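You operate a simulated robot arm through the tools that you are given. There is no shell and no other tool. Be economical: measure what you need, move in short steps, check, and stop when the job is done.

Carry out the task below with a simulated two-armed robot. There is one attempt and no reset: what you move stays moved.

## Task
Pick up the grey small meter from the top of the packing table with one hand, pass it to the other hand and put it on the free patch of the cable table.

The check looks at the end state, three seconds after you hand in, the way a careful person would. Anything else that was tipped, shoved, dropped, spilled or broken makes it a failure.

## Robot
Two 7-joint arms with two-finger parallel grippers on one trunk, on a base that drives. Base frame: it is fixed to the floor where the robot stands at the start and does not move with it; the origin is under the middle of the robot, x ahead of it, y to its left, z up; the surface under the hand at the start is at about z = 0.8. Readings come in m, rad, newtons and seconds.
The left shoulder is at the start at [0.05, 0.165, 1.08], the right one opposite. With the tool pointing down near the work surface each hand reaches from about 0.24 to 0.7 m from the robot's upright axis, wherever it stands, measured 20 degrees to its own side. Places, roughly: free patch of the cable table (31x20 cm) [0.42, -2.36, 0.8]. Payload 3.91 kg a hand.
Tool frame (each hand has its own): the origin (TCP) lies between the finger pads and is the grasp point; the fingertips stand 0.03 m ahead of it; z points along the fingers, y is the line along which they close. Largest opening 0.11 m; finger width 0.02, thickness 0.01; the body of the gripper, 0.048 by 0.112 m, starts 0.055 m behind the TCP.
Orientation is that of the tool frame in the base frame, as a unit quaternion [w, x, y, z]. With the fingers straight down and closing along the base's y, the tool's x points along the base's -x, its y along +y and its z along -z.

## Interface
- The arms move only by the tool send_rows. It takes "left_increments", "right_increments" or both (then of equal length, played together; a hand with none holds still); each is a list of rows, each a list of 7 numbers: the turn, a rotation vector about the base's x, y, z in rad, then the shift along the base's x, y, z in m, then the closure, from 0 (fully open) to 1 (shut). In form: [[rx, ry, rz, dx, dy, dz, gripper], ...]. A call has 1 to 8 rows; each row shifts and turns the commanded pose from where the row before left it. Each row takes 0.2 s and may step no farther than 0.05 m and 0.15 rad from the row before; otherwise, or with a gripper value out of range, the whole call is refused. A pose out of reach is approached as far as the arm can. The call stops where the force on the tool passes 40 N (or 10 N more than at its start, if that is more) or the arm is blocked; 0.2 s more then pass. Each finger travels about 0.045 m/s and halts on what it meets, pressing with about 27 N; the grip force reading is that of the motor and also rises with nothing between the fingers. The clock runs only during rows and for 0.2 s after the last one: add rows that do not move to give the fingers time. The reply holds the time, the measured pose of the TCP, the force on the tool along the base axes, the opening and the grip force, in the units named above and with some noise, with the torque about the TCP (base axes, N m) and any sound that the robot's microphone picked up.
- Cameras (640 x 400 px; columns grow to the right, rows downward): "scene" is now at [0.122, 0.0017, 1.2624]; the picture's right is [0.02, -1.00, 0.00], its down [-0.47, -0.01, -0.88] and it looks along [0.88, 0.01, -0.47] (base axes); focal length 249 px, centre (320, 200). "left" rides on the left gripper at [0.072, -0.017, -0.103] in its tool frame; the picture's right is [0.23, 0.97, 0.00], its down [-0.76, 0.18, -0.62] and it looks along [-0.61, 0.14, 0.78] (tool axes); focal length 222 px, centre (320, 200). "right" rides on the right gripper at [0.072, 0.017, -0.103] in its tool frame; the picture's right is [-0.23, 0.97, 0.00], its down [-0.76, -0.18, -0.62] and it looks along [-0.61, -0.14, 0.78] (tool axes); focal length 222 px, centre (320, 200). There is no depth. A picture from a camera that has moved, and an enlarged one, comes with that camera's place and axes in the base frame and with its lens.
- grab_frame(camera): a new picture of that camera. It takes no simulated time.
- lift_body(by): slides the trunk up (or, below 0, down) by that many m; the arms and the scene camera ride with it, the base frame stays. It gives what a move gives, with no picture.
- base_move(legs): drives the robot by 1 to 6 legs, each [ahead, left, turn to the left] in m, m and rad, along the robot's own axes; the way and the turn of a leg run together, so that a leg with both is an arc; at most 1.5 m and 3.142 rad a leg. The arms and the cameras ride along, it lands a little off, and it stops where it bumps. It gives what a move gives.
- pan_tilt(pan, tilt): turns the head with the scene camera to pan (to the left, within 1.396 rad either way) and tilt (down, from -0.506 to 1.204), counted from straight ahead of the robot. It gives what a move gives.
- enlarge(camera, box): a new picture of the part [left, top, right, bottom] of that camera's present view, enlarged. It takes no simulated time.
- job_done(): hands the job in; it is judged then, once.

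Go step by step. Nothing tells you exact positions but the pictures and the camera data: compare them with the known pose of the tool, close in by small moves and look again before you grip or let go. The budget is 120 turns and 100 pictures, counting those below and the enlarged ones. Unless the task says otherwise, let go and move clear before handing in, and close with one line.

The tools are called after "Emit:" as a command line: name --argument value ..., lists and objects as JSON in quotes. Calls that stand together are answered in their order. send_rows: Moves the arms, as the interface text tells. Its arguments: {"type":"object","properties":{"left_increments":{"type":"array"},"right_increments":{"type":"array"}},"required":[]} The other tools are called the same way: lift_body (by) slides the trunk up or down; base_move (legs) drives the base; pan_tilt (pan, tilt) turns the head that bears the scene camera; grab_frame (camera) takes a picture; enlarge (camera, box) takes an enlarged picture of a part of a camera's view; job_done () hands the job in.

At the start:

```text
clock: 0.0
left_position: [0.3886, 0.1538, 1.1249]
left_tcp_rot: [0.0, -0.001, 1.0, -0.001]
left_force: [0.7, -1.2, -0.2]
left_ft_torque: [0.03, -0.02, -0.02]
left_gripper_width: 0.11
left_gripper_force: 0.1
right_position: [0.5268, -0.2739, 1.0521]
right_tcp_rot: [0.001, 0.0, 1.0, 0.001]
right_force: [0.8, -0.7, 0.9]
right_ft_torque: [0.02, -0.01, 0.01]
right_gripper_width: 0.11
right_gripper_force: 0.1
trunk travel left (down, up): [-0.3, 0.203]
robot x, y, heading: [0.0004, -0.0012, 0.001]
head pan, tilt: [0.016, 0.489]
```

scene: 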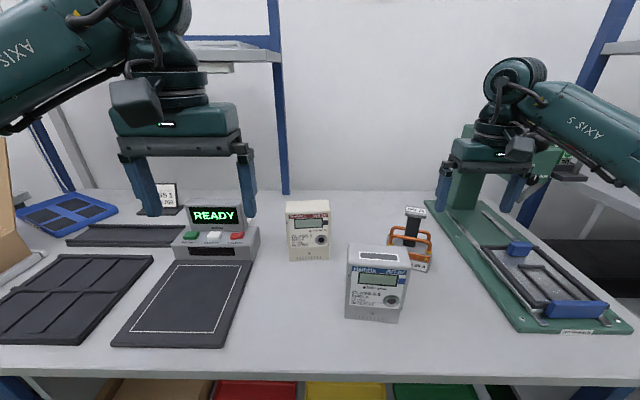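
right: 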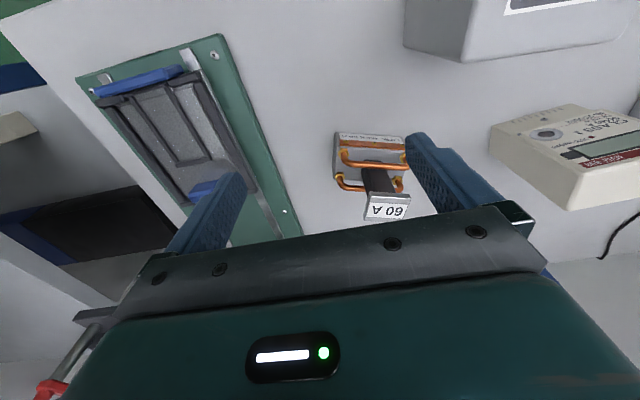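
left: 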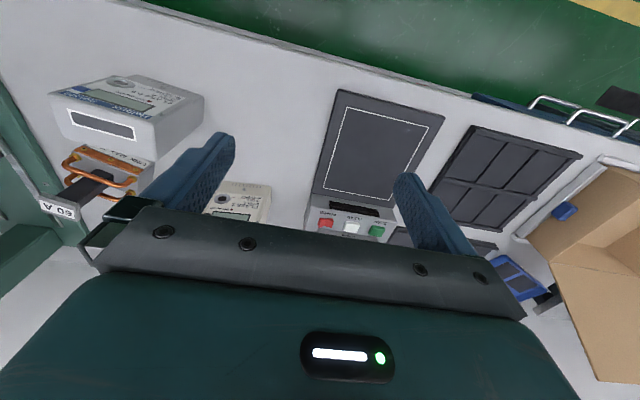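

I see a grey-white meter and a cream one on the table in front. I'll look closer to identify the grey meter and see the right side towards the cable table.

Emit:
enlarge --camera "scene" --box '[240, 180, 460, 340]'

Emit:
pan_tilt --pan -1.35 --tilt 0.45

Emit:
grab_frame --camera "scene"

```text
2.50 times, centred on (350, 260) of scene
camera zoom: at [0.122, 0.0017, 1.2624], right [0.02, -1.0, 0.0], down [-0.47, -0.01, -0.88], along [0.88, 0.01, -0.47], focal length 623 px, centre (245, 50)
```

zoom: 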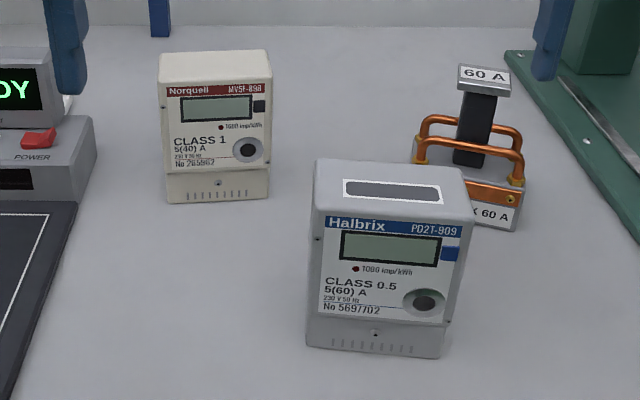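

```text
clock: 1.5
left_position: [0.3884, 0.1526, 1.1252]
left_tcp_rot: [0.0, -0.001, 1.0, -0.001]
left_force: [-0.1, -0.5, -0.9]
left_ft_torque: [0.0, -0.05, 0.0]
left_gripper_width: 0.1099
left_gripper_force: 0.1
right_position: [0.5251, -0.2732, 1.053]
right_tcp_rot: [0.0, 0.0, 1.0, 0.0]
right_force: [0.2, 0.7, 0.3]
right_ft_torque: [0.02, 0.04, -0.01]
right_gripper_width: 0.1101
right_gripper_force: 0.0
trunk travel left (down, up): [-0.3, 0.203]
robot x, y, heading: [-0.0016, -0.0027, 0.004]
head pan, tilt: [-1.349, 0.45]
```

```text
95 pictures are left
camera scene: at [0.0511, -0.0893, 1.2658], right [-0.98, -0.22, 0.0], down [-0.1, 0.42, -0.9], along [0.2, -0.88, -0.44], focal length 249 px, centre (320, 200)
```

scene: 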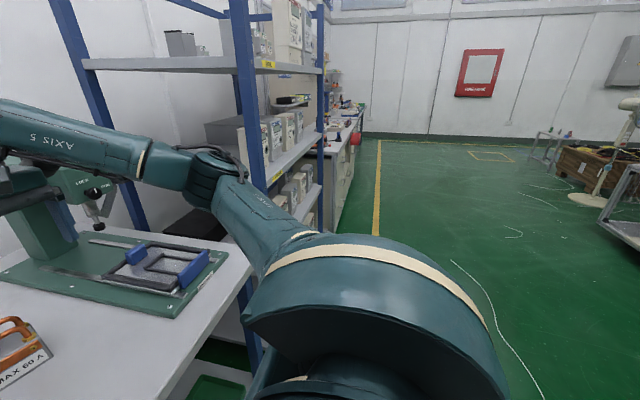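

The grey Halbrix meter stands on the front table, with a shelf rack between it and another bench further along -y. I'll check the left side too, so I know which table is the packing one.

Emit:
pan_tilt --pan 1.3 --tilt 0.45

Emit:
grab_frame --camera "scene"

Emit:
pan_tilt --pan -0.1 --tilt 0.8

Emit:
grab_frame --camera "scene"

```text
clock: 3.9
left_position: [0.387, 0.1531, 1.1249]
left_tcp_rot: [0.0, -0.001, 1.0, -0.001]
left_force: [0.4, 0.0, -0.7]
left_ft_torque: [0.0, 0.01, -0.02]
left_gripper_width: 0.11
left_gripper_force: 0.0
right_position: [0.5247, -0.2736, 1.0538]
right_tcp_rot: [-0.001, -0.001, 1.0, 0.0]
right_force: [-0.1, 0.2, 0.1]
right_ft_torque: [0.02, 0.03, -0.01]
right_gripper_width: 0.1098
right_gripper_force: 0.1
trunk travel left (down, up): [-0.3, 0.203]
robot x, y, heading: [-0.0044, -0.001, -0.0]
head pan, tilt: [1.3, 0.45]
```

```text
94 pictures are left
camera scene: at [0.0554, 0.0889, 1.2658], right [0.96, -0.27, 0.0], down [-0.12, -0.42, -0.9], along [0.24, 0.87, -0.44], focal length 249 px, centre (320, 200)
```

scene: 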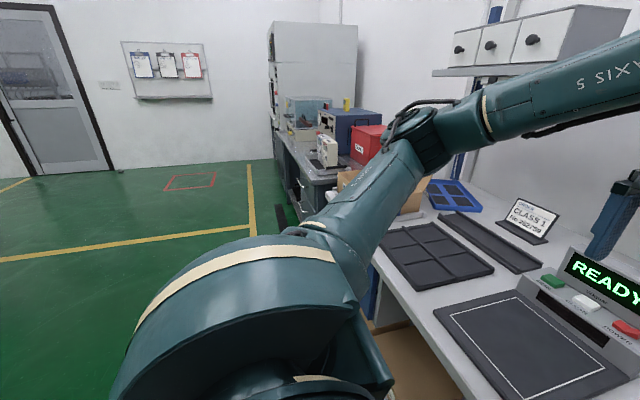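

```text
clock: 5.4
left_position: [0.3877, 0.1537, 1.1251]
left_tcp_rot: [0.0, 0.0, 1.0, -0.001]
left_force: [0.0, -0.2, 0.5]
left_ft_torque: [-0.01, 0.0, 0.02]
left_gripper_width: 0.1102
left_gripper_force: 0.0
right_position: [0.5247, -0.275, 1.0531]
right_tcp_rot: [0.0, 0.0, 1.0, 0.001]
right_force: [-0.4, 0.4, 1.0]
right_ft_torque: [-0.03, -0.02, 0.03]
right_gripper_width: 0.1101
right_gripper_force: 0.1
trunk travel left (down, up): [-0.3, 0.203]
robot x, y, heading: [0.002, -0.0001, 0.0]
head pan, tilt: [-0.099, 0.799]
```

```text
93 pictures are left
camera scene: at [0.1111, -0.0077, 1.2354], right [-0.1, -1.0, 0.0], down [-0.71, 0.07, -0.7], along [0.69, -0.07, -0.72], focal length 249 px, centre (320, 200)
```

scene: 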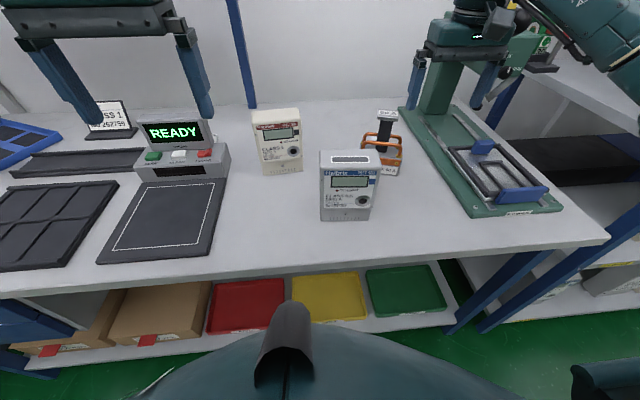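

The grey Halbrix meter stands upright at about x 0.46–0.52, y −0.05 to −0.16, roughly 0.11 wide, 0.055 deep and 0.15 tall. I'll pick it from the top with the right hand closing along x, so first I lift and turn the right hand and bring it above the meter.

Emit:
send_rows --right_increments '[[0, 0, 0.143, 0, 0, 0.012, 0], [0, 0, 0.143, 0, 0, 0.012, 0], [0, 0, 0.143, 0, 0, 0.012, 0], [0, 0, 0.143, 0, 0, 0.012, 0], [0, 0, 0.143, 0, 0, 0.012, 0], [0, 0, 0.143, 0, 0.01, 0.01, 0], [0, 0, 0.143, 0, 0.02, 0.01, 0], [0, 0, 0.143, 0, 0.02, 0, 0]]'

Emit:
send_rows --right_increments '[[0, 0, 0.143, -0.01, 0.03, 0, 0], [0, 0, 0.143, -0.01, 0.03, 0, 0], [0, 0, 0.14, -0.01, 0.03, 0, 0], [0, 0, 0, 0, 0.02, 0, 0], [0, 0, 0, 0, 0, 0, 0]]'

Emit:
grab_frame --camera "right"

Emit:
grab_frame --camera "scene"

```text
clock: 7.2
left_position: [0.3878, 0.1529, 1.1244]
left_tcp_rot: [0.0, -0.001, 1.0, -0.001]
left_force: [0.2, -0.3, 0.4]
left_ft_torque: [0.02, -0.02, -0.02]
left_gripper_width: 0.1098
left_gripper_force: 0.1
right_position: [0.4059, -0.1333, 1.0954]
right_tcp_rot: [0.0, -0.54, 0.842, -0.001]
right_force: [-0.4, 0.6, -0.5]
right_ft_torque: [0.02, 0.01, 0.0]
right_gripper_width: 0.11
right_gripper_force: 0.1
right hand out of reach, approached as far as the arm can: row 4, 5, 6, 7, 8
trunk travel left (down, up): [-0.3, 0.203]
robot x, y, heading: [-0.001, 0.0013, 0.0]
head pan, tilt: [-0.099, 0.799]
```

```text
clock: 8.4
left_position: [0.3878, 0.1529, 1.1259]
left_tcp_rot: [0.0, -0.001, 1.0, -0.001]
left_force: [0.0, -0.3, -0.2]
left_ft_torque: [-0.01, 0.04, 0.0]
left_gripper_width: 0.1101
left_gripper_force: 0.0
right_position: [0.332, -0.0087, 1.0852]
right_tcp_rot: [0.001, 0.708, -0.707, 0.0]
right_force: [0.1, -0.5, -0.2]
right_ft_torque: [0.0, 0.01, -0.01]
right_gripper_width: 0.11
right_gripper_force: 0.1
right hand out of reach, approached as far as the arm can: row 1, 2, 3
trunk travel left (down, up): [-0.3, 0.203]
robot x, y, heading: [-0.0007, 0.001, -0.0]
head pan, tilt: [-0.099, 0.799]
```

```text
92 pictures are left
camera right: at [0.3141, -0.0805, 1.1864], right [-0.97, 0.23, 0.0], down [0.18, 0.76, 0.62], along [0.14, 0.61, -0.78], focal length 222 px, centre (320, 200)
```

right: 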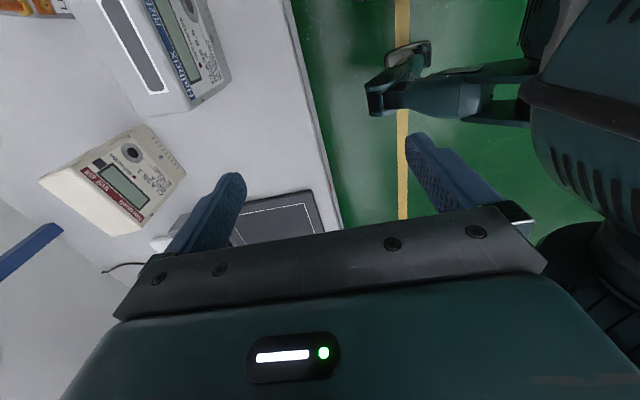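

```text
91 pictures are left
camera scene: at [0.111, -0.0078, 1.2354], right [-0.1, -1.0, 0.0], down [-0.71, 0.07, -0.7], along [0.69, -0.07, -0.72], focal length 249 px, centre (320, 200)
```

scene: 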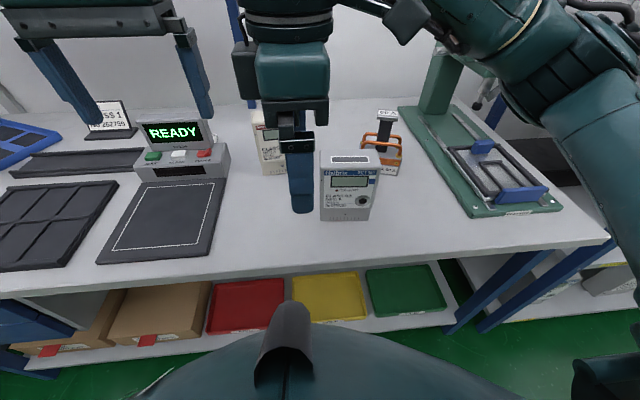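

The turn at this height was out of reach and the hand got pulled in to (0.33, −0.01). Raising the trunk gives the shoulder more room, and then I'll bring the hand over the meter.

Emit:
lift_body --by 0.15

Emit:
send_rows --right_increments '[[0, 0, 0, 0, 0, -0.03, 0], [0, 0, 0, 0, 0, -0.03, 0], [0, 0, 0, 0.02, -0.01, -0.03, 0], [0, 0, 0, 0.03, -0.02, -0.02, 0], [0, 0, 0, 0.03, -0.02, 0, 0], [0, 0, 0, 0.03, -0.02, 0, 0], [0, 0, 0, 0.03, -0.02, 0, 0], [0, 0, 0, 0, 0, 0, 0]]'

Emit:
grab_frame --camera "right"

Emit:
grab_frame --camera "scene"

```text
clock: 10.2
left_position: [0.3883, 0.1525, 1.2745]
left_tcp_rot: [0.0, -0.001, 1.0, -0.001]
left_force: [-0.4, 0.7, -0.7]
left_ft_torque: [0.02, 0.01, -0.01]
left_gripper_width: 0.1103
left_gripper_force: 0.1
right_position: [0.3321, -0.0089, 1.2343]
right_tcp_rot: [-0.001, -0.707, 0.708, 0.0]
right_force: [-0.1, 0.2, -0.4]
right_ft_torque: [0.03, 0.01, -0.03]
right_gripper_width: 0.1099
right_gripper_force: 0.2
trunk travel left (down, up): [-0.45, 0.053]
robot x, y, heading: [0.0003, -0.0028, 0.001]
head pan, tilt: [-0.099, 0.799]
```

```text
clock: 12.0
left_position: [0.3872, 0.1538, 1.2746]
left_tcp_rot: [0.0, -0.001, 1.0, -0.001]
left_force: [-0.4, 0.1, -0.8]
left_ft_torque: [-0.05, -0.03, -0.01]
left_gripper_width: 0.1097
left_gripper_force: 0.1
right_position: [0.3379, -0.0113, 1.1651]
right_tcp_rot: [0.0, -0.706, 0.708, 0.0]
right_force: [0.8, 0.0, -0.2]
right_ft_torque: [0.0, -0.03, 0.01]
right_gripper_width: 0.1099
right_gripper_force: 0.1
right hand out of reach, approached as far as the arm can: row 3, 4, 5, 6, 7
trunk travel left (down, up): [-0.45, 0.053]
robot x, y, heading: [0.0029, 0.0015, -0.003]
head pan, tilt: [-0.099, 0.799]
```

```text
90 pictures are left
camera right: at [0.3214, -0.0844, 1.2662], right [-0.97, 0.23, 0.0], down [0.18, 0.76, 0.62], along [0.14, 0.61, -0.78], focal length 222 px, centre (320, 200)
```

right: 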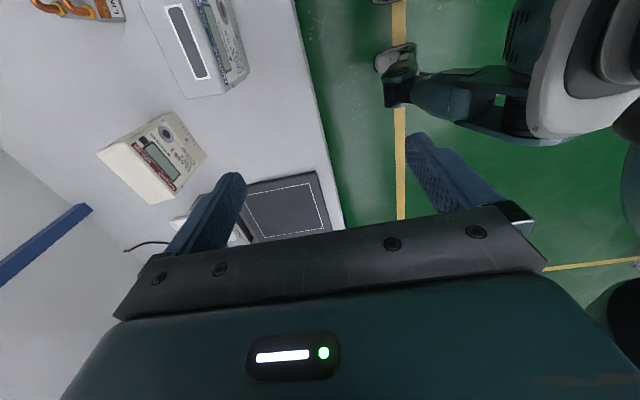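

```text
89 pictures are left
camera scene: at [0.1111, -0.0077, 1.3854], right [-0.1, -1.0, 0.0], down [-0.71, 0.07, -0.7], along [0.69, -0.07, -0.72], focal length 249 px, centre (320, 200)
```

scene: 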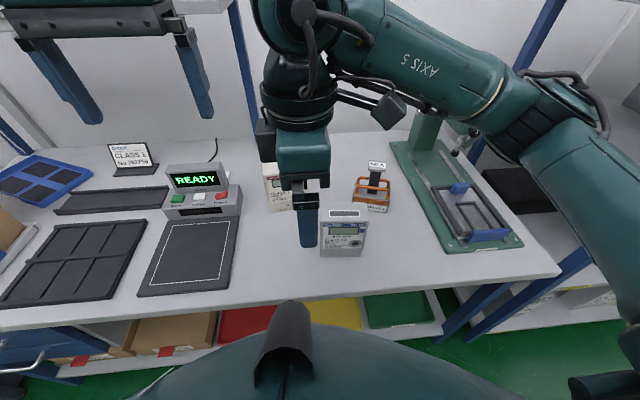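

This orientation (tool x toward −y) limits the right arm's reach, so I'll turn the hand the other way, to tool x toward +y, while backing to its own side.

Emit:
send_rows --right_increments '[[0, 0, -0.15, 0, -0.02, 0, 0], [0, 0, -0.15, 0, -0.02, 0, 0], [0, 0, -0.15, 0, -0.02, 0, 0], [0, 0, -0.15, 0, -0.02, 0, 0], [0, 0, -0.15, 0, -0.02, 0, 0], [0, 0, -0.15, 0.01, -0.02, 0, 0], [0, 0, -0.15, 0.01, -0.02, 0, 0], [0, 0, -0.15, 0.01, 0, 0, 0]]'

Emit:
send_rows --right_increments '[[0, 0, -0.15, 0.02, 0, -0.01, 0], [0, 0, -0.15, 0.02, 0, -0.01, 0], [0, 0, -0.15, 0.02, 0, -0.01, 0], [0, 0, -0.15, 0.02, 0, -0.01, 0], [0, 0, -0.15, 0.02, 0, -0.01, 0], [0, 0, -0.15, 0.02, 0, -0.01, 0], [0, 0, -0.15, 0, 0, 0, 0], [0, 0, -0.15, 0, 0, 0, 0]]'

Emit:
send_rows --right_increments '[[0, 0, -0.15, 0, 0, 0, 0], [0, 0, -0.15, 0, 0, 0, 0], [0, 0, -0.15, 0, 0, 0, 0], [0, 0, -0.15, 0, 0, 0, 0], [0, 0, -0.14, 0, 0, 0, 0], [0, 0, 0, 0, 0, 0, 0]]'

```text
clock: 13.8
left_position: [0.3888, 0.1534, 1.2746]
left_tcp_rot: [0.0, -0.001, 1.0, 0.0]
left_force: [0.0, 0.1, -0.1]
left_ft_torque: [0.04, 0.01, 0.01]
left_gripper_width: 0.1099
left_gripper_force: 0.0
right_position: [0.3698, -0.1498, 1.1633]
right_tcp_rot: [0.0, -0.182, 0.983, 0.0]
right_force: [0.1, -0.6, 0.1]
right_ft_torque: [0.01, -0.01, -0.01]
right_gripper_width: 0.1101
right_gripper_force: 0.1
trunk travel left (down, up): [-0.45, 0.053]
robot x, y, heading: [0.0005, 0.0009, 0.005]
head pan, tilt: [-0.099, 0.799]
```

```text
clock: 15.6
left_position: [0.3887, 0.1533, 1.2751]
left_tcp_rot: [-0.001, -0.001, 1.0, -0.002]
left_force: [0.0, -0.8, -0.4]
left_ft_torque: [0.02, -0.03, -0.04]
left_gripper_width: 0.11
left_gripper_force: 0.0
right_position: [0.4895, -0.1519, 1.1035]
right_tcp_rot: [-0.001, 0.405, 0.914, 0.0]
right_force: [-0.3, -0.2, -0.3]
right_ft_torque: [0.04, -0.03, 0.0]
right_gripper_width: 0.1099
right_gripper_force: 0.0
trunk travel left (down, up): [-0.45, 0.053]
robot x, y, heading: [-0.0014, -0.0022, -0.003]
head pan, tilt: [-0.099, 0.799]
```

```text
clock: 17.0
left_position: [0.3872, 0.1528, 1.276]
left_tcp_rot: [0.0, -0.001, 1.0, -0.001]
left_force: [-0.2, -0.7, 0.0]
left_ft_torque: [-0.02, 0.01, 0.03]
left_gripper_width: 0.1099
left_gripper_force: 0.0
right_position: [0.489, -0.1499, 1.1054]
right_tcp_rot: [0.0, 0.707, 0.707, 0.0]
right_force: [-0.8, 0.0, -0.2]
right_ft_torque: [-0.02, -0.02, -0.01]
right_gripper_width: 0.1101
right_gripper_force: 0.1
trunk travel left (down, up): [-0.45, 0.053]
robot x, y, heading: [-0.0005, 0.0005, -0.0]
head pan, tilt: [-0.099, 0.799]
```

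That orientation works. The right hand is above the meter's right part at (0.489, −0.150, 1.105), so I'll look through both cameras.

Emit:
grab_frame --camera "right"

Emit:
grab_frame --camera "scene"

```text
88 pictures are left
camera right: at [0.5054, -0.0784, 1.206], right [0.97, -0.23, 0.0], down [-0.18, -0.76, 0.62], along [-0.14, -0.61, -0.78], focal length 222 px, centre (320, 200)
```

right: 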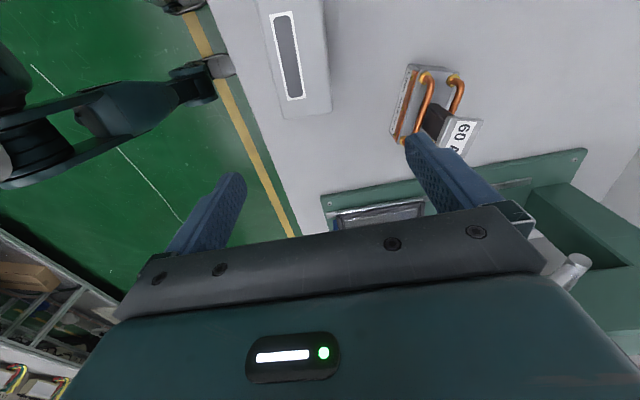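

```text
87 pictures are left
camera scene: at [0.1111, -0.0077, 1.3854], right [-0.1, -1.0, 0.0], down [-0.71, 0.07, -0.7], along [0.69, -0.07, -0.72], focal length 249 px, centre (320, 200)
```

scene: 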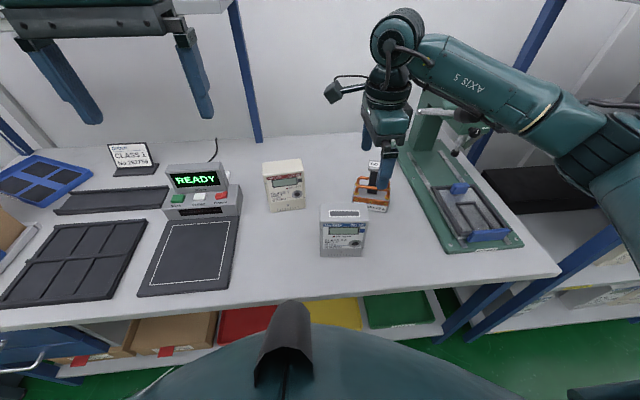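

I'll zoom in on the meter for a second fix on its corners.

Emit:
enlarge --camera "scene" --box '[290, 185, 402, 269]'

Emit:
enlarge --camera "right" --box '[200, 0, 400, 125]'

```text
4.76 times, centred on (346, 227) of scene
camera zoom: at [0.1111, -0.0077, 1.3854], right [-0.1, -1.0, 0.0], down [-0.71, 0.07, -0.7], along [0.69, -0.07, -0.72], focal length 1187 px, centre (196, 71)
```

zoom: 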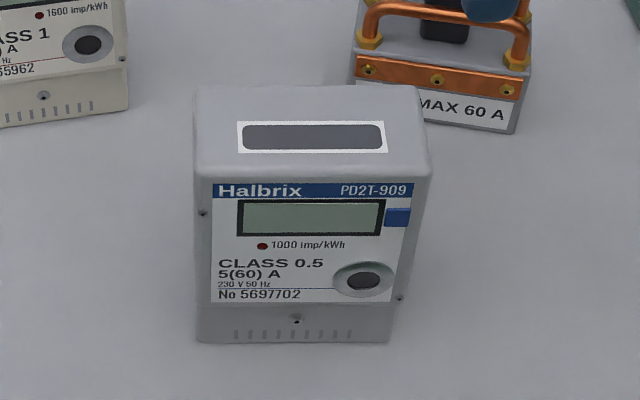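

```text
3.20 times, centred on (300, 62) of right
camera zoom: at [0.5054, -0.0784, 1.206], right [0.97, -0.23, 0.0], down [-0.18, -0.76, 0.62], along [-0.14, -0.61, -0.78], focal length 711 px, centre (384, 640)
```

zoom: 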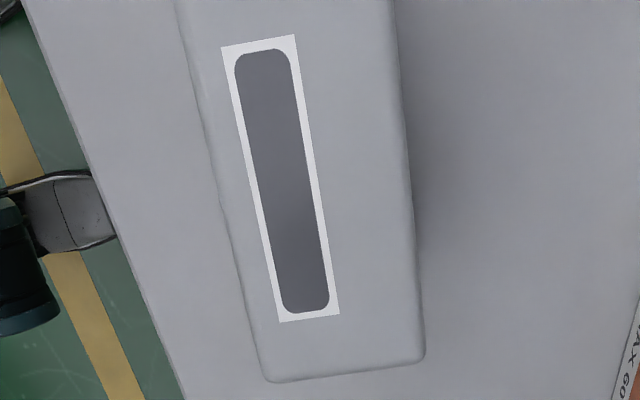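

Triangulation gives the meter's top at z ≈ 0.959, centre near (0.480, −0.100), yaw about −0.1 rad and depth 0.054. I'll align the hand slightly right of centre and come down to just above the top.

Emit:
send_rows --right_increments '[[0, 0, -0.05, -0.005, 0.019, 0, 0], [0, 0, -0.05, -0.005, 0.019, 0, 0], [0, 0, 0, 0, 0, -0.04, 0], [0, 0, 0, 0, 0, -0.03, 0], [0, 0, 0, 0, 0, -0.02, 0], [0, 0, 0, 0, 0, 0, 0]]'

Emit:
grab_frame --camera "right"

Emit:
enlarge --camera "scene" --box '[270, 115, 430, 275]'

```text
clock: 18.4
left_position: [0.3878, 0.1528, 1.2757]
left_tcp_rot: [-0.001, -0.001, 1.0, -0.001]
left_force: [0.4, -0.6, 0.0]
left_ft_torque: [0.04, -0.01, -0.04]
left_gripper_width: 0.11
left_gripper_force: 0.1
right_position: [0.4776, -0.1117, 1.0138]
right_tcp_rot: [-0.001, 0.741, 0.672, 0.0]
right_force: [0.9, -0.7, -0.6]
right_ft_torque: [0.02, -0.01, 0.0]
right_gripper_width: 0.1101
right_gripper_force: 0.0
trunk travel left (down, up): [-0.45, 0.053]
robot x, y, heading: [0.0001, -0.002, -0.0]
head pan, tilt: [-0.099, 0.799]
```

```text
84 pictures are left
camera right: at [0.5016, -0.0419, 1.1158], right [0.95, -0.32, 0.0], down [-0.25, -0.74, 0.62], along [-0.2, -0.59, -0.78], focal length 222 px, centre (320, 200)
```

right: 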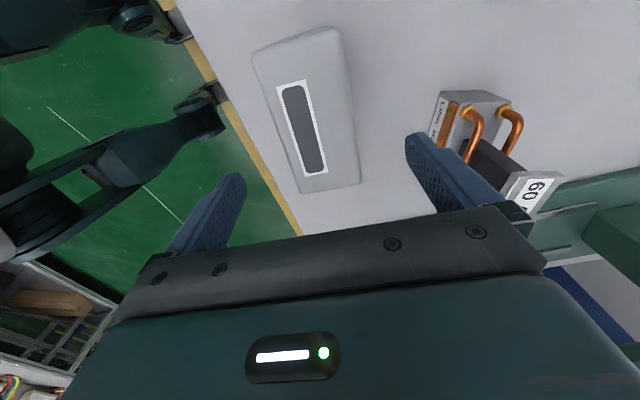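

```text
2.50 times, centred on (350, 195) of scene
camera zoom: at [0.111, -0.0076, 1.3854], right [-0.1, -1.0, 0.0], down [-0.71, 0.07, -0.7], along [0.69, -0.07, -0.72], focal length 623 px, centre (245, 212)
```

zoom: 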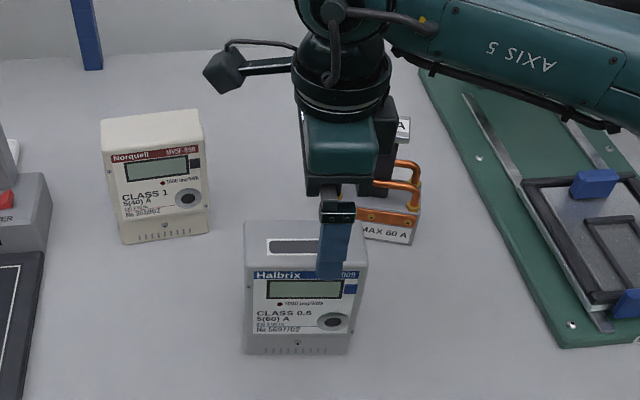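

The meter's edges check out: it is centred under the open fingers, with the yaw matching. I descend to z ≈ 0.932 without closing yet.

Emit:
send_rows --right_increments '[[0, 0, 0, 0, 0, -0.03, 0], [0, 0, 0, 0, 0, -0.02, 0], [0, 0, 0, 0, 0, -0.02, 0], [0, 0, 0, 0, 0, -0.012, 0], [0, 0, 0, 0, 0, 0, 0]]'

Emit:
grab_frame --camera "right"

Emit:
enlarge --camera "scene" --box '[270, 135, 430, 275]'

```text
clock: 19.6
left_position: [0.3885, 0.1526, 1.2754]
left_tcp_rot: [-0.001, -0.002, 1.0, -0.001]
left_force: [-0.3, -0.3, 0.3]
left_ft_torque: [0.01, 0.01, 0.02]
left_gripper_width: 0.1098
left_gripper_force: 0.0
right_position: [0.4794, -0.1132, 0.9322]
right_tcp_rot: [0.0, 0.741, 0.672, 0.001]
right_force: [-0.7, 1.0, 0.0]
right_ft_torque: [-0.04, 0.01, 0.03]
right_gripper_width: 0.1099
right_gripper_force: 0.0
trunk travel left (down, up): [-0.45, 0.053]
robot x, y, heading: [0.0027, -0.0006, 0.005]
head pan, tilt: [-0.099, 0.799]
```

```text
82 pictures are left
camera right: at [0.5026, -0.0432, 1.0335], right [0.95, -0.32, 0.0], down [-0.25, -0.74, 0.62], along [-0.2, -0.59, -0.78], focal length 222 px, centre (320, 200)
```

right: 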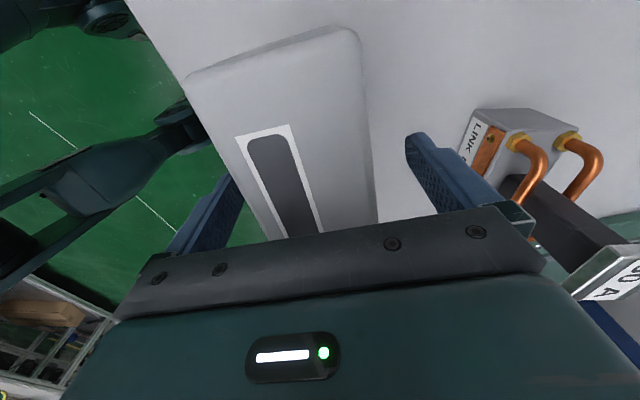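

```text
2.86 times, centred on (350, 205) of scene
camera zoom: at [0.1111, -0.0077, 1.3854], right [-0.1, -1.0, 0.0], down [-0.71, 0.07, -0.7], along [0.69, -0.07, -0.72], focal length 712 px, centre (234, 186)
```

zoom: 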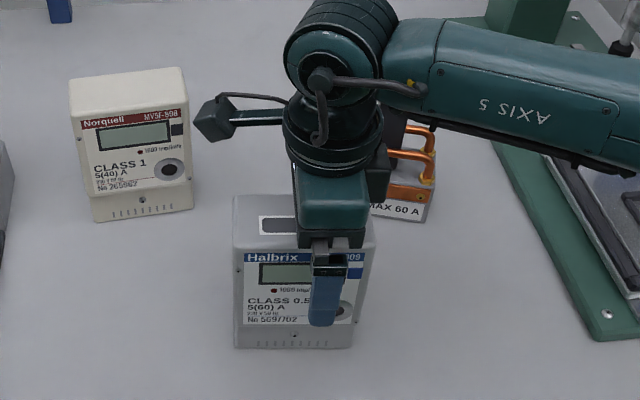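

The meter sits between the fingers, about 0.028 m clear on each side. Closing now.

Emit:
send_rows --right_increments '[[0, 0, 0, 0, 0, 0, 1], [0, 0, 0, 0, 0, 0, 1], [0, 0, 0, 0, 0, 0, 1], [0, 0, 0, 0, 0, 0, 1], [0, 0, 0, 0, 0, 0, 1], [0, 0, 0, 0, 0, 0, 1]]'

```text
clock: 21.0
left_position: [0.3882, 0.1527, 1.2749]
left_tcp_rot: [0.0, -0.001, 1.0, -0.001]
left_force: [-0.1, 0.7, -0.7]
left_ft_torque: [0.03, 0.02, -0.03]
left_gripper_width: 0.1099
left_gripper_force: 0.0
right_position: [0.48, -0.1138, 0.9328]
right_tcp_rot: [0.0, 0.741, 0.672, 0.0]
right_force: [-1.2, 1.0, 0.2]
right_ft_torque: [0.12, 0.09, 0.05]
right_gripper_width: 0.0578
right_gripper_force: 26.7
trunk travel left (down, up): [-0.45, 0.053]
robot x, y, heading: [-0.0014, 0.0012, -0.003]
head pan, tilt: [-0.099, 0.799]
```

Gripped with a width of 0.058 and 27 N. I'll lift slowly and check the weight and any slip.

Emit:
send_rows --right_increments '[[0, 0, 0, 0, 0, 0.005, 1], [0, 0, 0, 0, 0, 0.01, 1], [0, 0, 0, 0, 0, 0.02, 1], [0, 0, 0, 0, 0, 0.02, 1], [0, 0, 0, 0, 0, 0.02, 1], [0, 0, 0, 0, 0, 0.02, 1], [0, 0, 0, 0, 0, 0, 1]]'

Emit:
grab_frame --camera "scene"

```text
clock: 22.6
left_position: [0.3875, 0.1522, 1.2749]
left_tcp_rot: [0.0, -0.001, 1.0, 0.0]
left_force: [0.5, 0.0, 0.9]
left_ft_torque: [-0.02, -0.02, -0.01]
left_gripper_width: 0.1098
left_gripper_force: 0.0
right_position: [0.4793, -0.1129, 1.026]
right_tcp_rot: [0.0, 0.741, 0.671, 0.0]
right_force: [0.2, -0.1, -4.2]
right_ft_torque: [-0.05, -0.06, -0.02]
right_gripper_width: 0.0579
right_gripper_force: 27.1
trunk travel left (down, up): [-0.45, 0.053]
robot x, y, heading: [-0.0017, 0.0007, 0.001]
head pan, tilt: [-0.099, 0.799]
```

```text
80 pictures are left
camera scene: at [0.1116, -0.0078, 1.3853], right [-0.1, -1.0, 0.0], down [-0.71, 0.07, -0.7], along [0.69, -0.07, -0.72], focal length 249 px, centre (320, 200)
```

scene: 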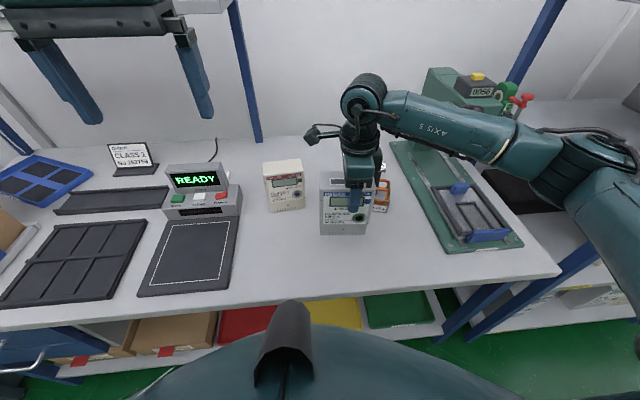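

The meter hangs straight at about 0.42 kg with no slip. I'll raise it further and back away from the table for a clear space to hand it over.

Emit:
send_rows --right_increments '[[0, 0, 0, 0, 0, 0.03, 1], [0, 0, 0, 0, 0, 0.03, 1], [0, 0, 0, 0, 0, 0.02, 1], [0, 0, 0, 0, 0, 0, 1]]'

Emit:
base_move --legs '[[-0.45, 0, 0]]'

Emit:
grab_frame --camera "scene"

```text
clock: 23.6
left_position: [0.3887, 0.1531, 1.2747]
left_tcp_rot: [0.001, -0.001, 1.0, 0.0]
left_force: [-0.4, -1.0, 0.4]
left_ft_torque: [0.02, -0.01, 0.0]
left_gripper_width: 0.1099
left_gripper_force: 0.1
right_position: [0.4789, -0.1136, 1.1073]
right_tcp_rot: [-0.001, 0.741, 0.672, 0.0]
right_force: [0.1, -0.5, -4.6]
right_ft_torque: [-0.06, 0.03, 0.01]
right_gripper_width: 0.0581
right_gripper_force: 27.1
trunk travel left (down, up): [-0.45, 0.053]
robot x, y, heading: [-0.0029, 0.0012, -0.005]
head pan, tilt: [-0.099, 0.799]
```

```text
clock: 26.3
left_position: [-0.0602, 0.1534, 1.275]
left_tcp_rot: [0.0, -0.003, 1.0, -0.001]
left_force: [0.1, -0.3, -0.3]
left_ft_torque: [0.01, 0.01, 0.02]
left_gripper_width: 0.1101
left_gripper_force: 0.0
right_position: [0.0308, -0.1115, 1.1072]
right_tcp_rot: [0.0, 0.739, 0.673, 0.001]
right_force: [-0.4, -0.5, -4.5]
right_ft_torque: [-0.07, 0.01, 0.01]
right_gripper_width: 0.058
right_gripper_force: 27.6
trunk travel left (down, up): [-0.45, 0.053]
robot x, y, heading: [-0.4467, 0.0005, 0.003]
head pan, tilt: [-0.099, 0.799]
```

```text
79 pictures are left
camera scene: at [-0.3367, -0.0082, 1.3854], right [-0.1, -1.0, 0.0], down [-0.71, 0.07, -0.7], along [0.69, -0.07, -0.72], focal length 249 px, centre (320, 200)
```

scene: 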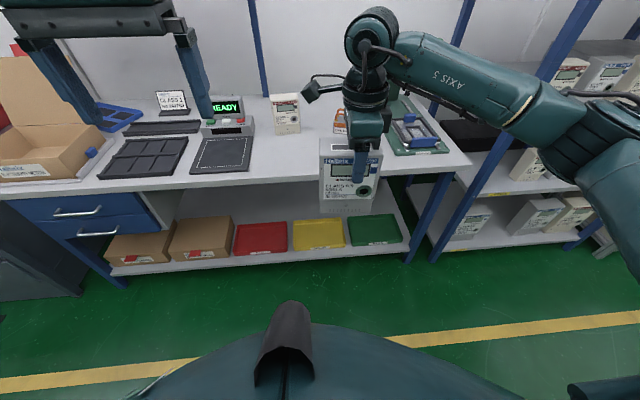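

Clear of the table now. I'll turn the right hand so the meter's near end faces the left shoulder, while pitching the left hand so its fingers point forward and slightly down.

Emit:
send_rows --right_increments '[[0, 0, 0.143, 0.008, 0.0075, 0, 1], [0, 0, 0.143, 0.008, 0.0075, 0, 1], [0, 0, 0.143, 0.008, 0.0075, 0, 1], [0, 0, 0.143, 0.008, 0.0075, 0, 1], [0, 0, 0.143, 0.008, 0.0075, 0, 1], [0, 0, 0.143, 0.008, 0.0075, 0, 1], [0, 0, 0.143, 0.008, 0.0075, 0, 1], [0, 0, 0.143, 0.006, 0.0075, 0, 1]]' --left_increments '[[0, -0.12, 0, 0, 0.01, 0, 0], [0, -0.12, 0, 0, 0.01, 0, 0], [0, -0.12, 0, 0, 0, 0, 0], [0, -0.12, 0, 0, 0, 0, 0], [0, -0.12, 0, 0, 0, 0, 0], [0, -0.12, 0, 0, 0, 0, 0], [0, -0.12, 0, 0, 0, 0, 0], [0, -0.12, 0, 0, 0, 0, 0]]'

Emit:
send_rows --left_increments '[[0, 0, -0.131, 0, 0, -0.02, 0], [0, 0, -0.131, 0, 0, -0.02, 0], [0, 0, -0.131, 0, 0, -0.02, 0], [0, 0, -0.131, 0, 0, -0.02, 0], [0, 0, 0, 0, 0, 0, 0]]'

Emit:
grab_frame --camera "scene"

Emit:
grab_frame --camera "left"

```text
clock: 28.1
left_position: [-0.0598, 0.1739, 1.2752]
left_tcp_rot: [0.462, -0.002, 0.887, -0.003]
left_force: [0.0, 0.1, 0.1]
left_ft_torque: [0.01, -0.02, 0.01]
left_gripper_width: 0.1101
left_gripper_force: 0.1
right_position: [0.0933, -0.0517, 1.108]
right_tcp_rot: [-0.001, 0.257, 0.966, 0.0]
right_force: [0.5, -0.2, -0.3]
right_ft_torque: [-0.02, -0.01, -0.03]
right_gripper_width: 0.0002
right_gripper_force: 26.8
trunk travel left (down, up): [-0.45, 0.053]
robot x, y, heading: [-0.4472, -0.002, 0.005]
head pan, tilt: [-0.099, 0.799]
```

```text
clock: 29.3
left_position: [-0.05, 0.173, 1.2008]
left_tcp_rot: [0.445, 0.228, 0.857, -0.121]
left_force: [0.4, -0.1, 0.1]
left_ft_torque: [0.05, 0.0, 0.0]
left_gripper_width: 0.1099
left_gripper_force: 0.1
left hand out of reach, approached as far as the arm can: row 2, 3
right_position: [0.0939, -0.0522, 1.108]
right_tcp_rot: [0.0, 0.258, 0.966, 0.0]
right_force: [-0.4, 0.4, -0.3]
right_ft_torque: [0.03, -0.01, 0.0]
right_gripper_width: 0.0
right_gripper_force: 27.3
trunk travel left (down, up): [-0.45, 0.053]
robot x, y, heading: [-0.4468, -0.0007, 0.003]
head pan, tilt: [-0.099, 0.799]
```

```text
78 pictures are left
camera scene: at [-0.3366, -0.0084, 1.3854], right [-0.1, -1.0, 0.0], down [-0.71, 0.07, -0.7], along [0.69, -0.07, -0.72], focal length 249 px, centre (320, 200)
```

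scene: 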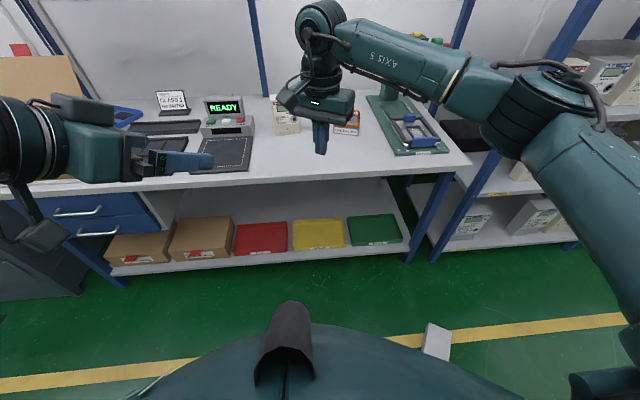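

```text
77 pictures are left
camera left: at [-0.1675, 0.2217, 1.1989], right [0.37, 0.91, -0.19], down [0.03, 0.2, 0.98], along [0.93, -0.37, 0.05], focal length 222 px, centre (320, 200)
```

left: 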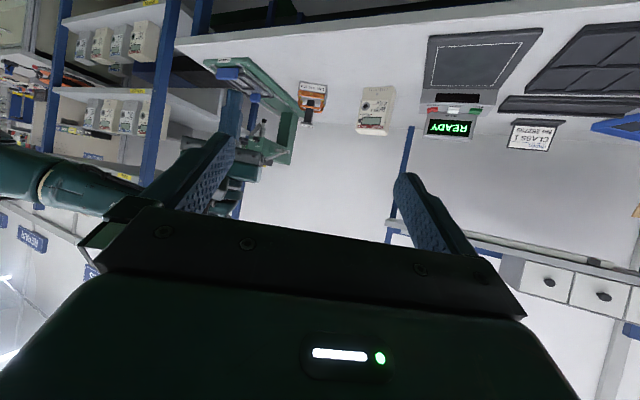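

The meter slipped out of the right gripper during the turn and fell. The opening now reads 0, and a grey-white object lies on the floor to the right. I'll look at it closely to see its state.

Emit:
enlarge --camera "scene" --box '[390, 300, 490, 380]'

Emit:
pan_tilt --pan -0.9 --tilt 0.95

Emit:
grab_frame --camera "scene"

```text
5.00 times, centred on (440, 340) of scene
camera zoom: at [-0.3366, -0.0084, 1.3854], right [-0.1, -1.0, 0.0], down [-0.71, 0.07, -0.7], along [0.69, -0.07, -0.72], focal length 1247 px, centre (-280, -500)
```

zoom: 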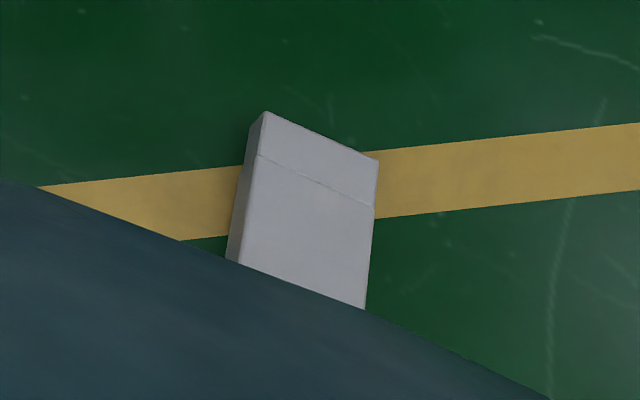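

```text
clock: 30.4
left_position: [-0.0503, 0.1741, 1.1994]
left_tcp_rot: [0.445, 0.227, 0.858, -0.121]
left_force: [-0.7, 0.1, -0.2]
left_ft_torque: [0.03, -0.01, -0.05]
left_gripper_width: 0.1099
left_gripper_force: 0.1
right_position: [0.0931, -0.053, 1.1084]
right_tcp_rot: [0.0, 0.257, 0.966, 0.0]
right_force: [-0.4, -0.1, 0.5]
right_ft_torque: [0.0, 0.01, -0.01]
right_gripper_width: 0.0
right_gripper_force: 27.4
trunk travel left (down, up): [-0.45, 0.053]
robot x, y, heading: [-0.4483, -0.0002, 0.001]
head pan, tilt: [-0.901, 0.949]
```

```text
75 pictures are left
camera scene: at [-0.3715, -0.0572, 1.3739], right [-0.78, -0.62, 0.0], down [-0.51, 0.63, -0.58], along [0.36, -0.45, -0.81], focal length 249 px, centre (320, 200)
```

scene: 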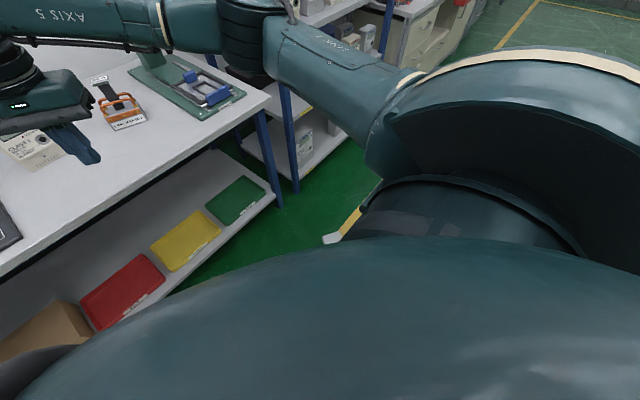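

The meter lies face-down on the floor near (−0.06, −0.60) and shows no visible breakage, so I'll try to recover it. I'll drive so it lies ahead of the right hand, then look down at it.

Emit:
base_move --legs '[[-0.12, 0, 0], [0, -0.38, 0]]'

Emit:
pan_tilt --pan -0.3 --tilt 1.0

Emit:
grab_frame --camera "scene"

Emit:
grab_frame --camera "right"

```text
clock: 35.2
left_position: [-0.169, -0.2115, 1.2]
left_tcp_rot: [0.445, 0.228, 0.857, -0.122]
left_force: [-0.3, 0.3, 0.8]
left_ft_torque: [0.0, 0.01, 0.04]
left_gripper_width: 0.1098
left_gripper_force: 0.0
right_position: [-0.0243, -0.4366, 1.1085]
right_tcp_rot: [-0.001, 0.259, 0.966, 0.0]
right_force: [0.1, 0.2, -0.3]
right_ft_torque: [0.01, -0.03, -0.01]
right_gripper_width: 0.0
right_gripper_force: 27.3
trunk travel left (down, up): [-0.45, 0.053]
robot x, y, heading: [-0.565, -0.3849, 0.006]
head pan, tilt: [-0.901, 0.949]
```

```text
clock: 36.2
left_position: [-0.1698, -0.212, 1.2007]
left_tcp_rot: [0.446, 0.227, 0.857, -0.121]
left_force: [-0.2, 0.2, 0.3]
left_ft_torque: [0.0, 0.03, 0.03]
left_gripper_width: 0.11
left_gripper_force: 0.1
right_position: [-0.025, -0.4374, 1.1074]
right_tcp_rot: [0.001, 0.259, 0.966, 0.0]
right_force: [0.8, 0.4, 0.5]
right_ft_torque: [-0.03, -0.01, -0.01]
right_gripper_width: 0.0
right_gripper_force: 26.9
trunk travel left (down, up): [-0.45, 0.053]
robot x, y, heading: [-0.5661, -0.3783, 0.004]
head pan, tilt: [-0.3, 1.0]
```

```text
74 pictures are left
camera scene: at [-0.4693, -0.405, 1.3703], right [-0.29, -0.96, 0.0], down [-0.8, 0.25, -0.54], along [0.52, -0.16, -0.84], focal length 249 px, centre (320, 200)
```

scene: 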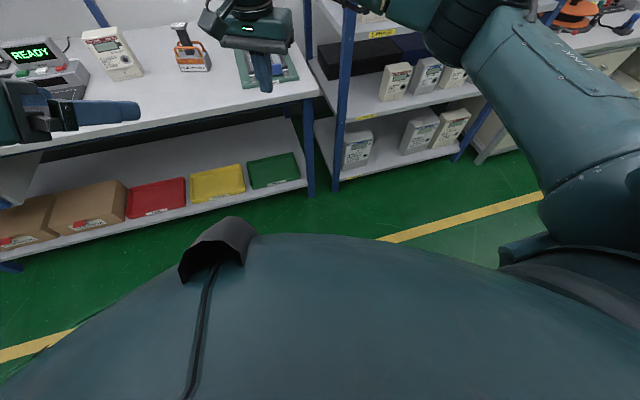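

```text
73 pictures are left
camera right: at [-0.08, -0.3858, 1.2097], right [0.68, 0.73, 0.0], down [0.57, -0.53, 0.62], along [0.46, -0.43, -0.78], focal length 222 px, centre (320, 200)
```

right: 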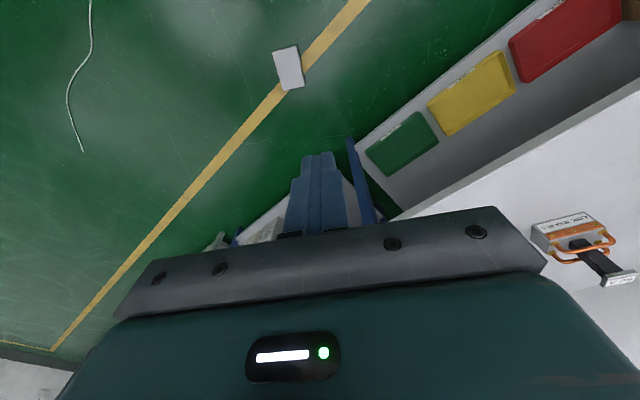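

The wrist camera puts the meter at about (−0.054, −0.605), long axis at −33°, which suits the right hand's present yaw. I'll lower the trunk fully, open the hand and bring it above.

Emit:
lift_body --by -0.45

Emit:
send_rows --right_increments '[[0, 0, -0.02, -0.005, -0.03, -0.04, 0], [0, 0, -0.02, -0.005, -0.03, -0.04, 0], [0, 0, -0.02, -0.005, -0.03, -0.04, 0], [0, 0, 0, -0.005, -0.03, -0.04, 0], [0, 0, 0, -0.005, -0.03, -0.04, 0], [0, 0, 0, -0.005, -0.018, -0.04, 0], [0, 0, 0, 0, 0, -0.04, 0], [0, 0, 0, 0, 0, -0.04, 0]]'

Emit:
grab_frame --camera "right"

```text
refused: -0.45 is not a number from -0.4 to 0.4
```

```text
refused: row 1 steps farther than a row can; nothing moved
```

```text
72 pictures are left
camera right: at [-0.08, -0.3858, 1.2097], right [0.68, 0.73, 0.0], down [0.57, -0.53, 0.62], along [0.46, -0.43, -0.78], focal length 222 px, centre (320, 200)
```

right: 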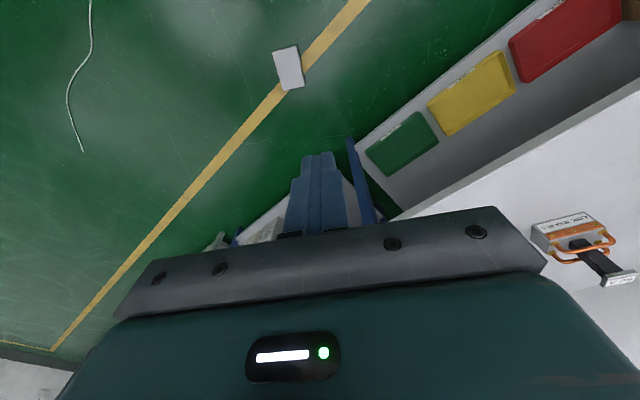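

Both calls were refused on limits, so nothing moved. I'll repeat them in smaller steps.

Emit:
lift_body --by -0.4

Emit:
send_rows --right_increments '[[0, 0, -0.02, -0.005, -0.028, -0.03, 0], [0, 0, -0.02, -0.005, -0.028, -0.03, 0], [0, 0, -0.02, -0.005, -0.028, -0.03, 0], [0, 0, 0, -0.005, -0.028, -0.03, 0], [0, 0, 0, -0.005, -0.028, -0.03, 0], [0, 0, 0, -0.005, -0.026, -0.03, 0], [0, 0, 0, 0, 0, -0.04, 0], [0, 0, 0, 0, 0, -0.04, 0]]'

Emit:
grab_frame --camera "right"

```text
clock: 40.0
left_position: [-0.1698, -0.2111, 0.8002]
left_tcp_rot: [0.445, 0.228, 0.857, -0.123]
left_force: [0.3, 0.9, -0.1]
left_ft_torque: [-0.04, 0.04, 0.02]
left_gripper_width: 0.1099
left_gripper_force: 0.0
right_position: [-0.0248, -0.4371, 0.7083]
right_tcp_rot: [0.0, 0.259, 0.966, 0.001]
right_force: [0.5, 1.0, 0.2]
right_ft_torque: [0.01, 0.02, 0.0]
right_gripper_width: 0.0003
right_gripper_force: 27.1
trunk travel left (down, up): [-0.05, 0.453]
robot x, y, heading: [-0.5669, -0.3867, 0.002]
head pan, tilt: [-0.3, 1.0]
```

```text
clock: 41.8
left_position: [-0.1691, -0.2114, 0.8011]
left_tcp_rot: [0.445, 0.228, 0.857, -0.122]
left_force: [-0.1, -0.1, 0.0]
left_ft_torque: [0.03, 0.0, 0.01]
left_gripper_width: 0.1098
left_gripper_force: 0.2
right_position: [-0.0543, -0.6032, 0.4478]
right_tcp_rot: [0.001, 0.287, 0.958, 0.0]
right_force: [-0.1, 0.6, -0.5]
right_ft_torque: [-0.06, -0.01, 0.01]
right_gripper_width: 0.11
right_gripper_force: 0.2
trunk travel left (down, up): [-0.05, 0.453]
robot x, y, heading: [-0.5697, -0.383, 0.001]
head pan, tilt: [-0.3, 1.0]
```

```text
71 pictures are left
camera right: at [-0.106, -0.5487, 0.5498], right [0.73, 0.69, 0.0], down [0.54, -0.57, 0.62], along [0.43, -0.45, -0.78], focal length 222 px, centre (320, 200)
```

right: 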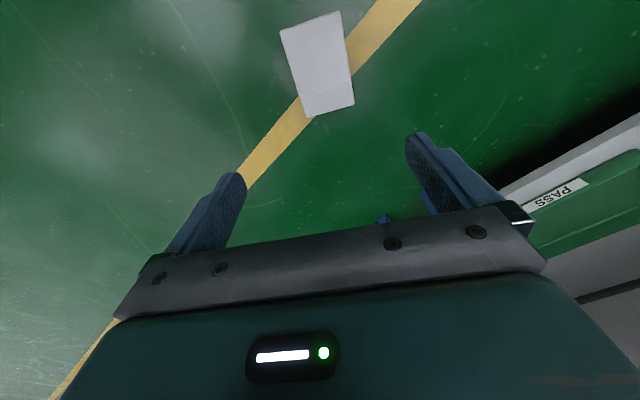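

The hand is above the meter at z 0.45 and in reach so far. I continue down to about z 0.2.

Emit:
lift_body --by -0.045

Emit:
send_rows --right_increments '[[0, 0, 0, 0, 0, -0.04, 0], [0, 0, 0, 0, 0, -0.04, 0], [0, 0, 0, 0, 0, -0.04, 0], [0, 0, 0, 0, 0, -0.04, 0], [0, 0, 0, 0, 0, -0.04, 0], [0, 0, 0, 0, 0, 0, 0]]'

Emit:
grab_frame --camera "right"

```text
clock: 42.7
left_position: [-0.1701, -0.2119, 0.754]
left_tcp_rot: [0.445, 0.228, 0.857, -0.121]
left_force: [0.0, -0.4, 1.3]
left_ft_torque: [-0.02, 0.0, 0.02]
left_gripper_width: 0.1099
left_gripper_force: 0.0
right_position: [-0.0553, -0.6025, 0.4029]
right_tcp_rot: [0.0, 0.288, 0.958, 0.0]
right_force: [-0.3, -0.3, -0.4]
right_ft_torque: [0.02, -0.01, 0.02]
right_gripper_width: 0.11
right_gripper_force: 0.2
trunk travel left (down, up): [-0.005, 0.498]
robot x, y, heading: [-0.5649, -0.383, 0.005]
head pan, tilt: [-0.3, 1.0]
```

```text
clock: 44.1
left_position: [-0.169, -0.2122, 0.7556]
left_tcp_rot: [0.445, 0.228, 0.857, -0.122]
left_force: [0.2, -0.4, 0.6]
left_ft_torque: [0.01, 0.01, 0.02]
left_gripper_width: 0.1098
left_gripper_force: 0.0
right_position: [-0.0555, -0.6014, 0.2035]
right_tcp_rot: [0.0, 0.287, 0.958, 0.0]
right_force: [-0.8, -0.4, 0.3]
right_ft_torque: [0.0, -0.01, 0.01]
right_gripper_width: 0.1102
right_gripper_force: 0.1
trunk travel left (down, up): [-0.005, 0.498]
robot x, y, heading: [-0.5643, -0.3884, 0.003]
head pan, tilt: [-0.3, 1.0]
```

```text
70 pictures are left
camera right: at [-0.1072, -0.5485, 0.3058], right [0.73, 0.69, 0.0], down [0.54, -0.57, 0.62], along [0.43, -0.45, -0.78], focal length 222 px, centre (320, 200)
```

right: 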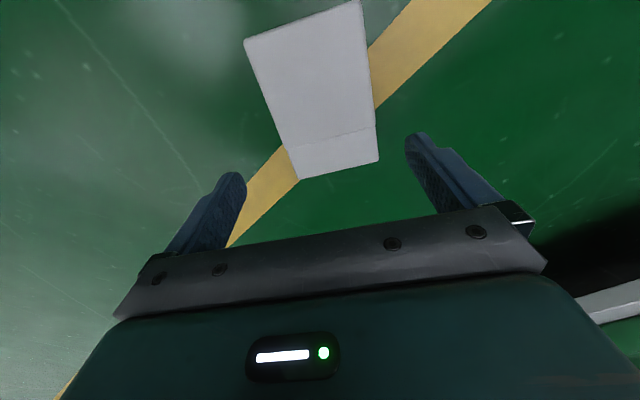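

The floor is within reach. I'll zoom in for a precise measurement of the meter's edges and width.

Emit:
enlarge --camera "right" --box '[220, 0, 420, 190]'

```text
2.11 times, centred on (320, 95) of right
camera zoom: at [-0.1072, -0.5485, 0.3058], right [0.73, 0.69, 0.0], down [0.54, -0.57, 0.62], along [0.43, -0.45, -0.78], focal length 468 px, centre (320, 421)
```

zoom: 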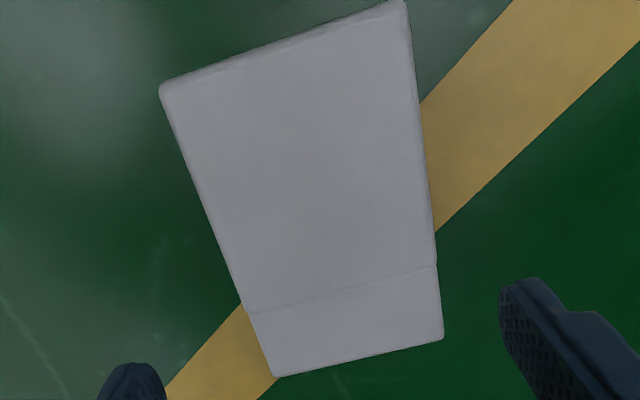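

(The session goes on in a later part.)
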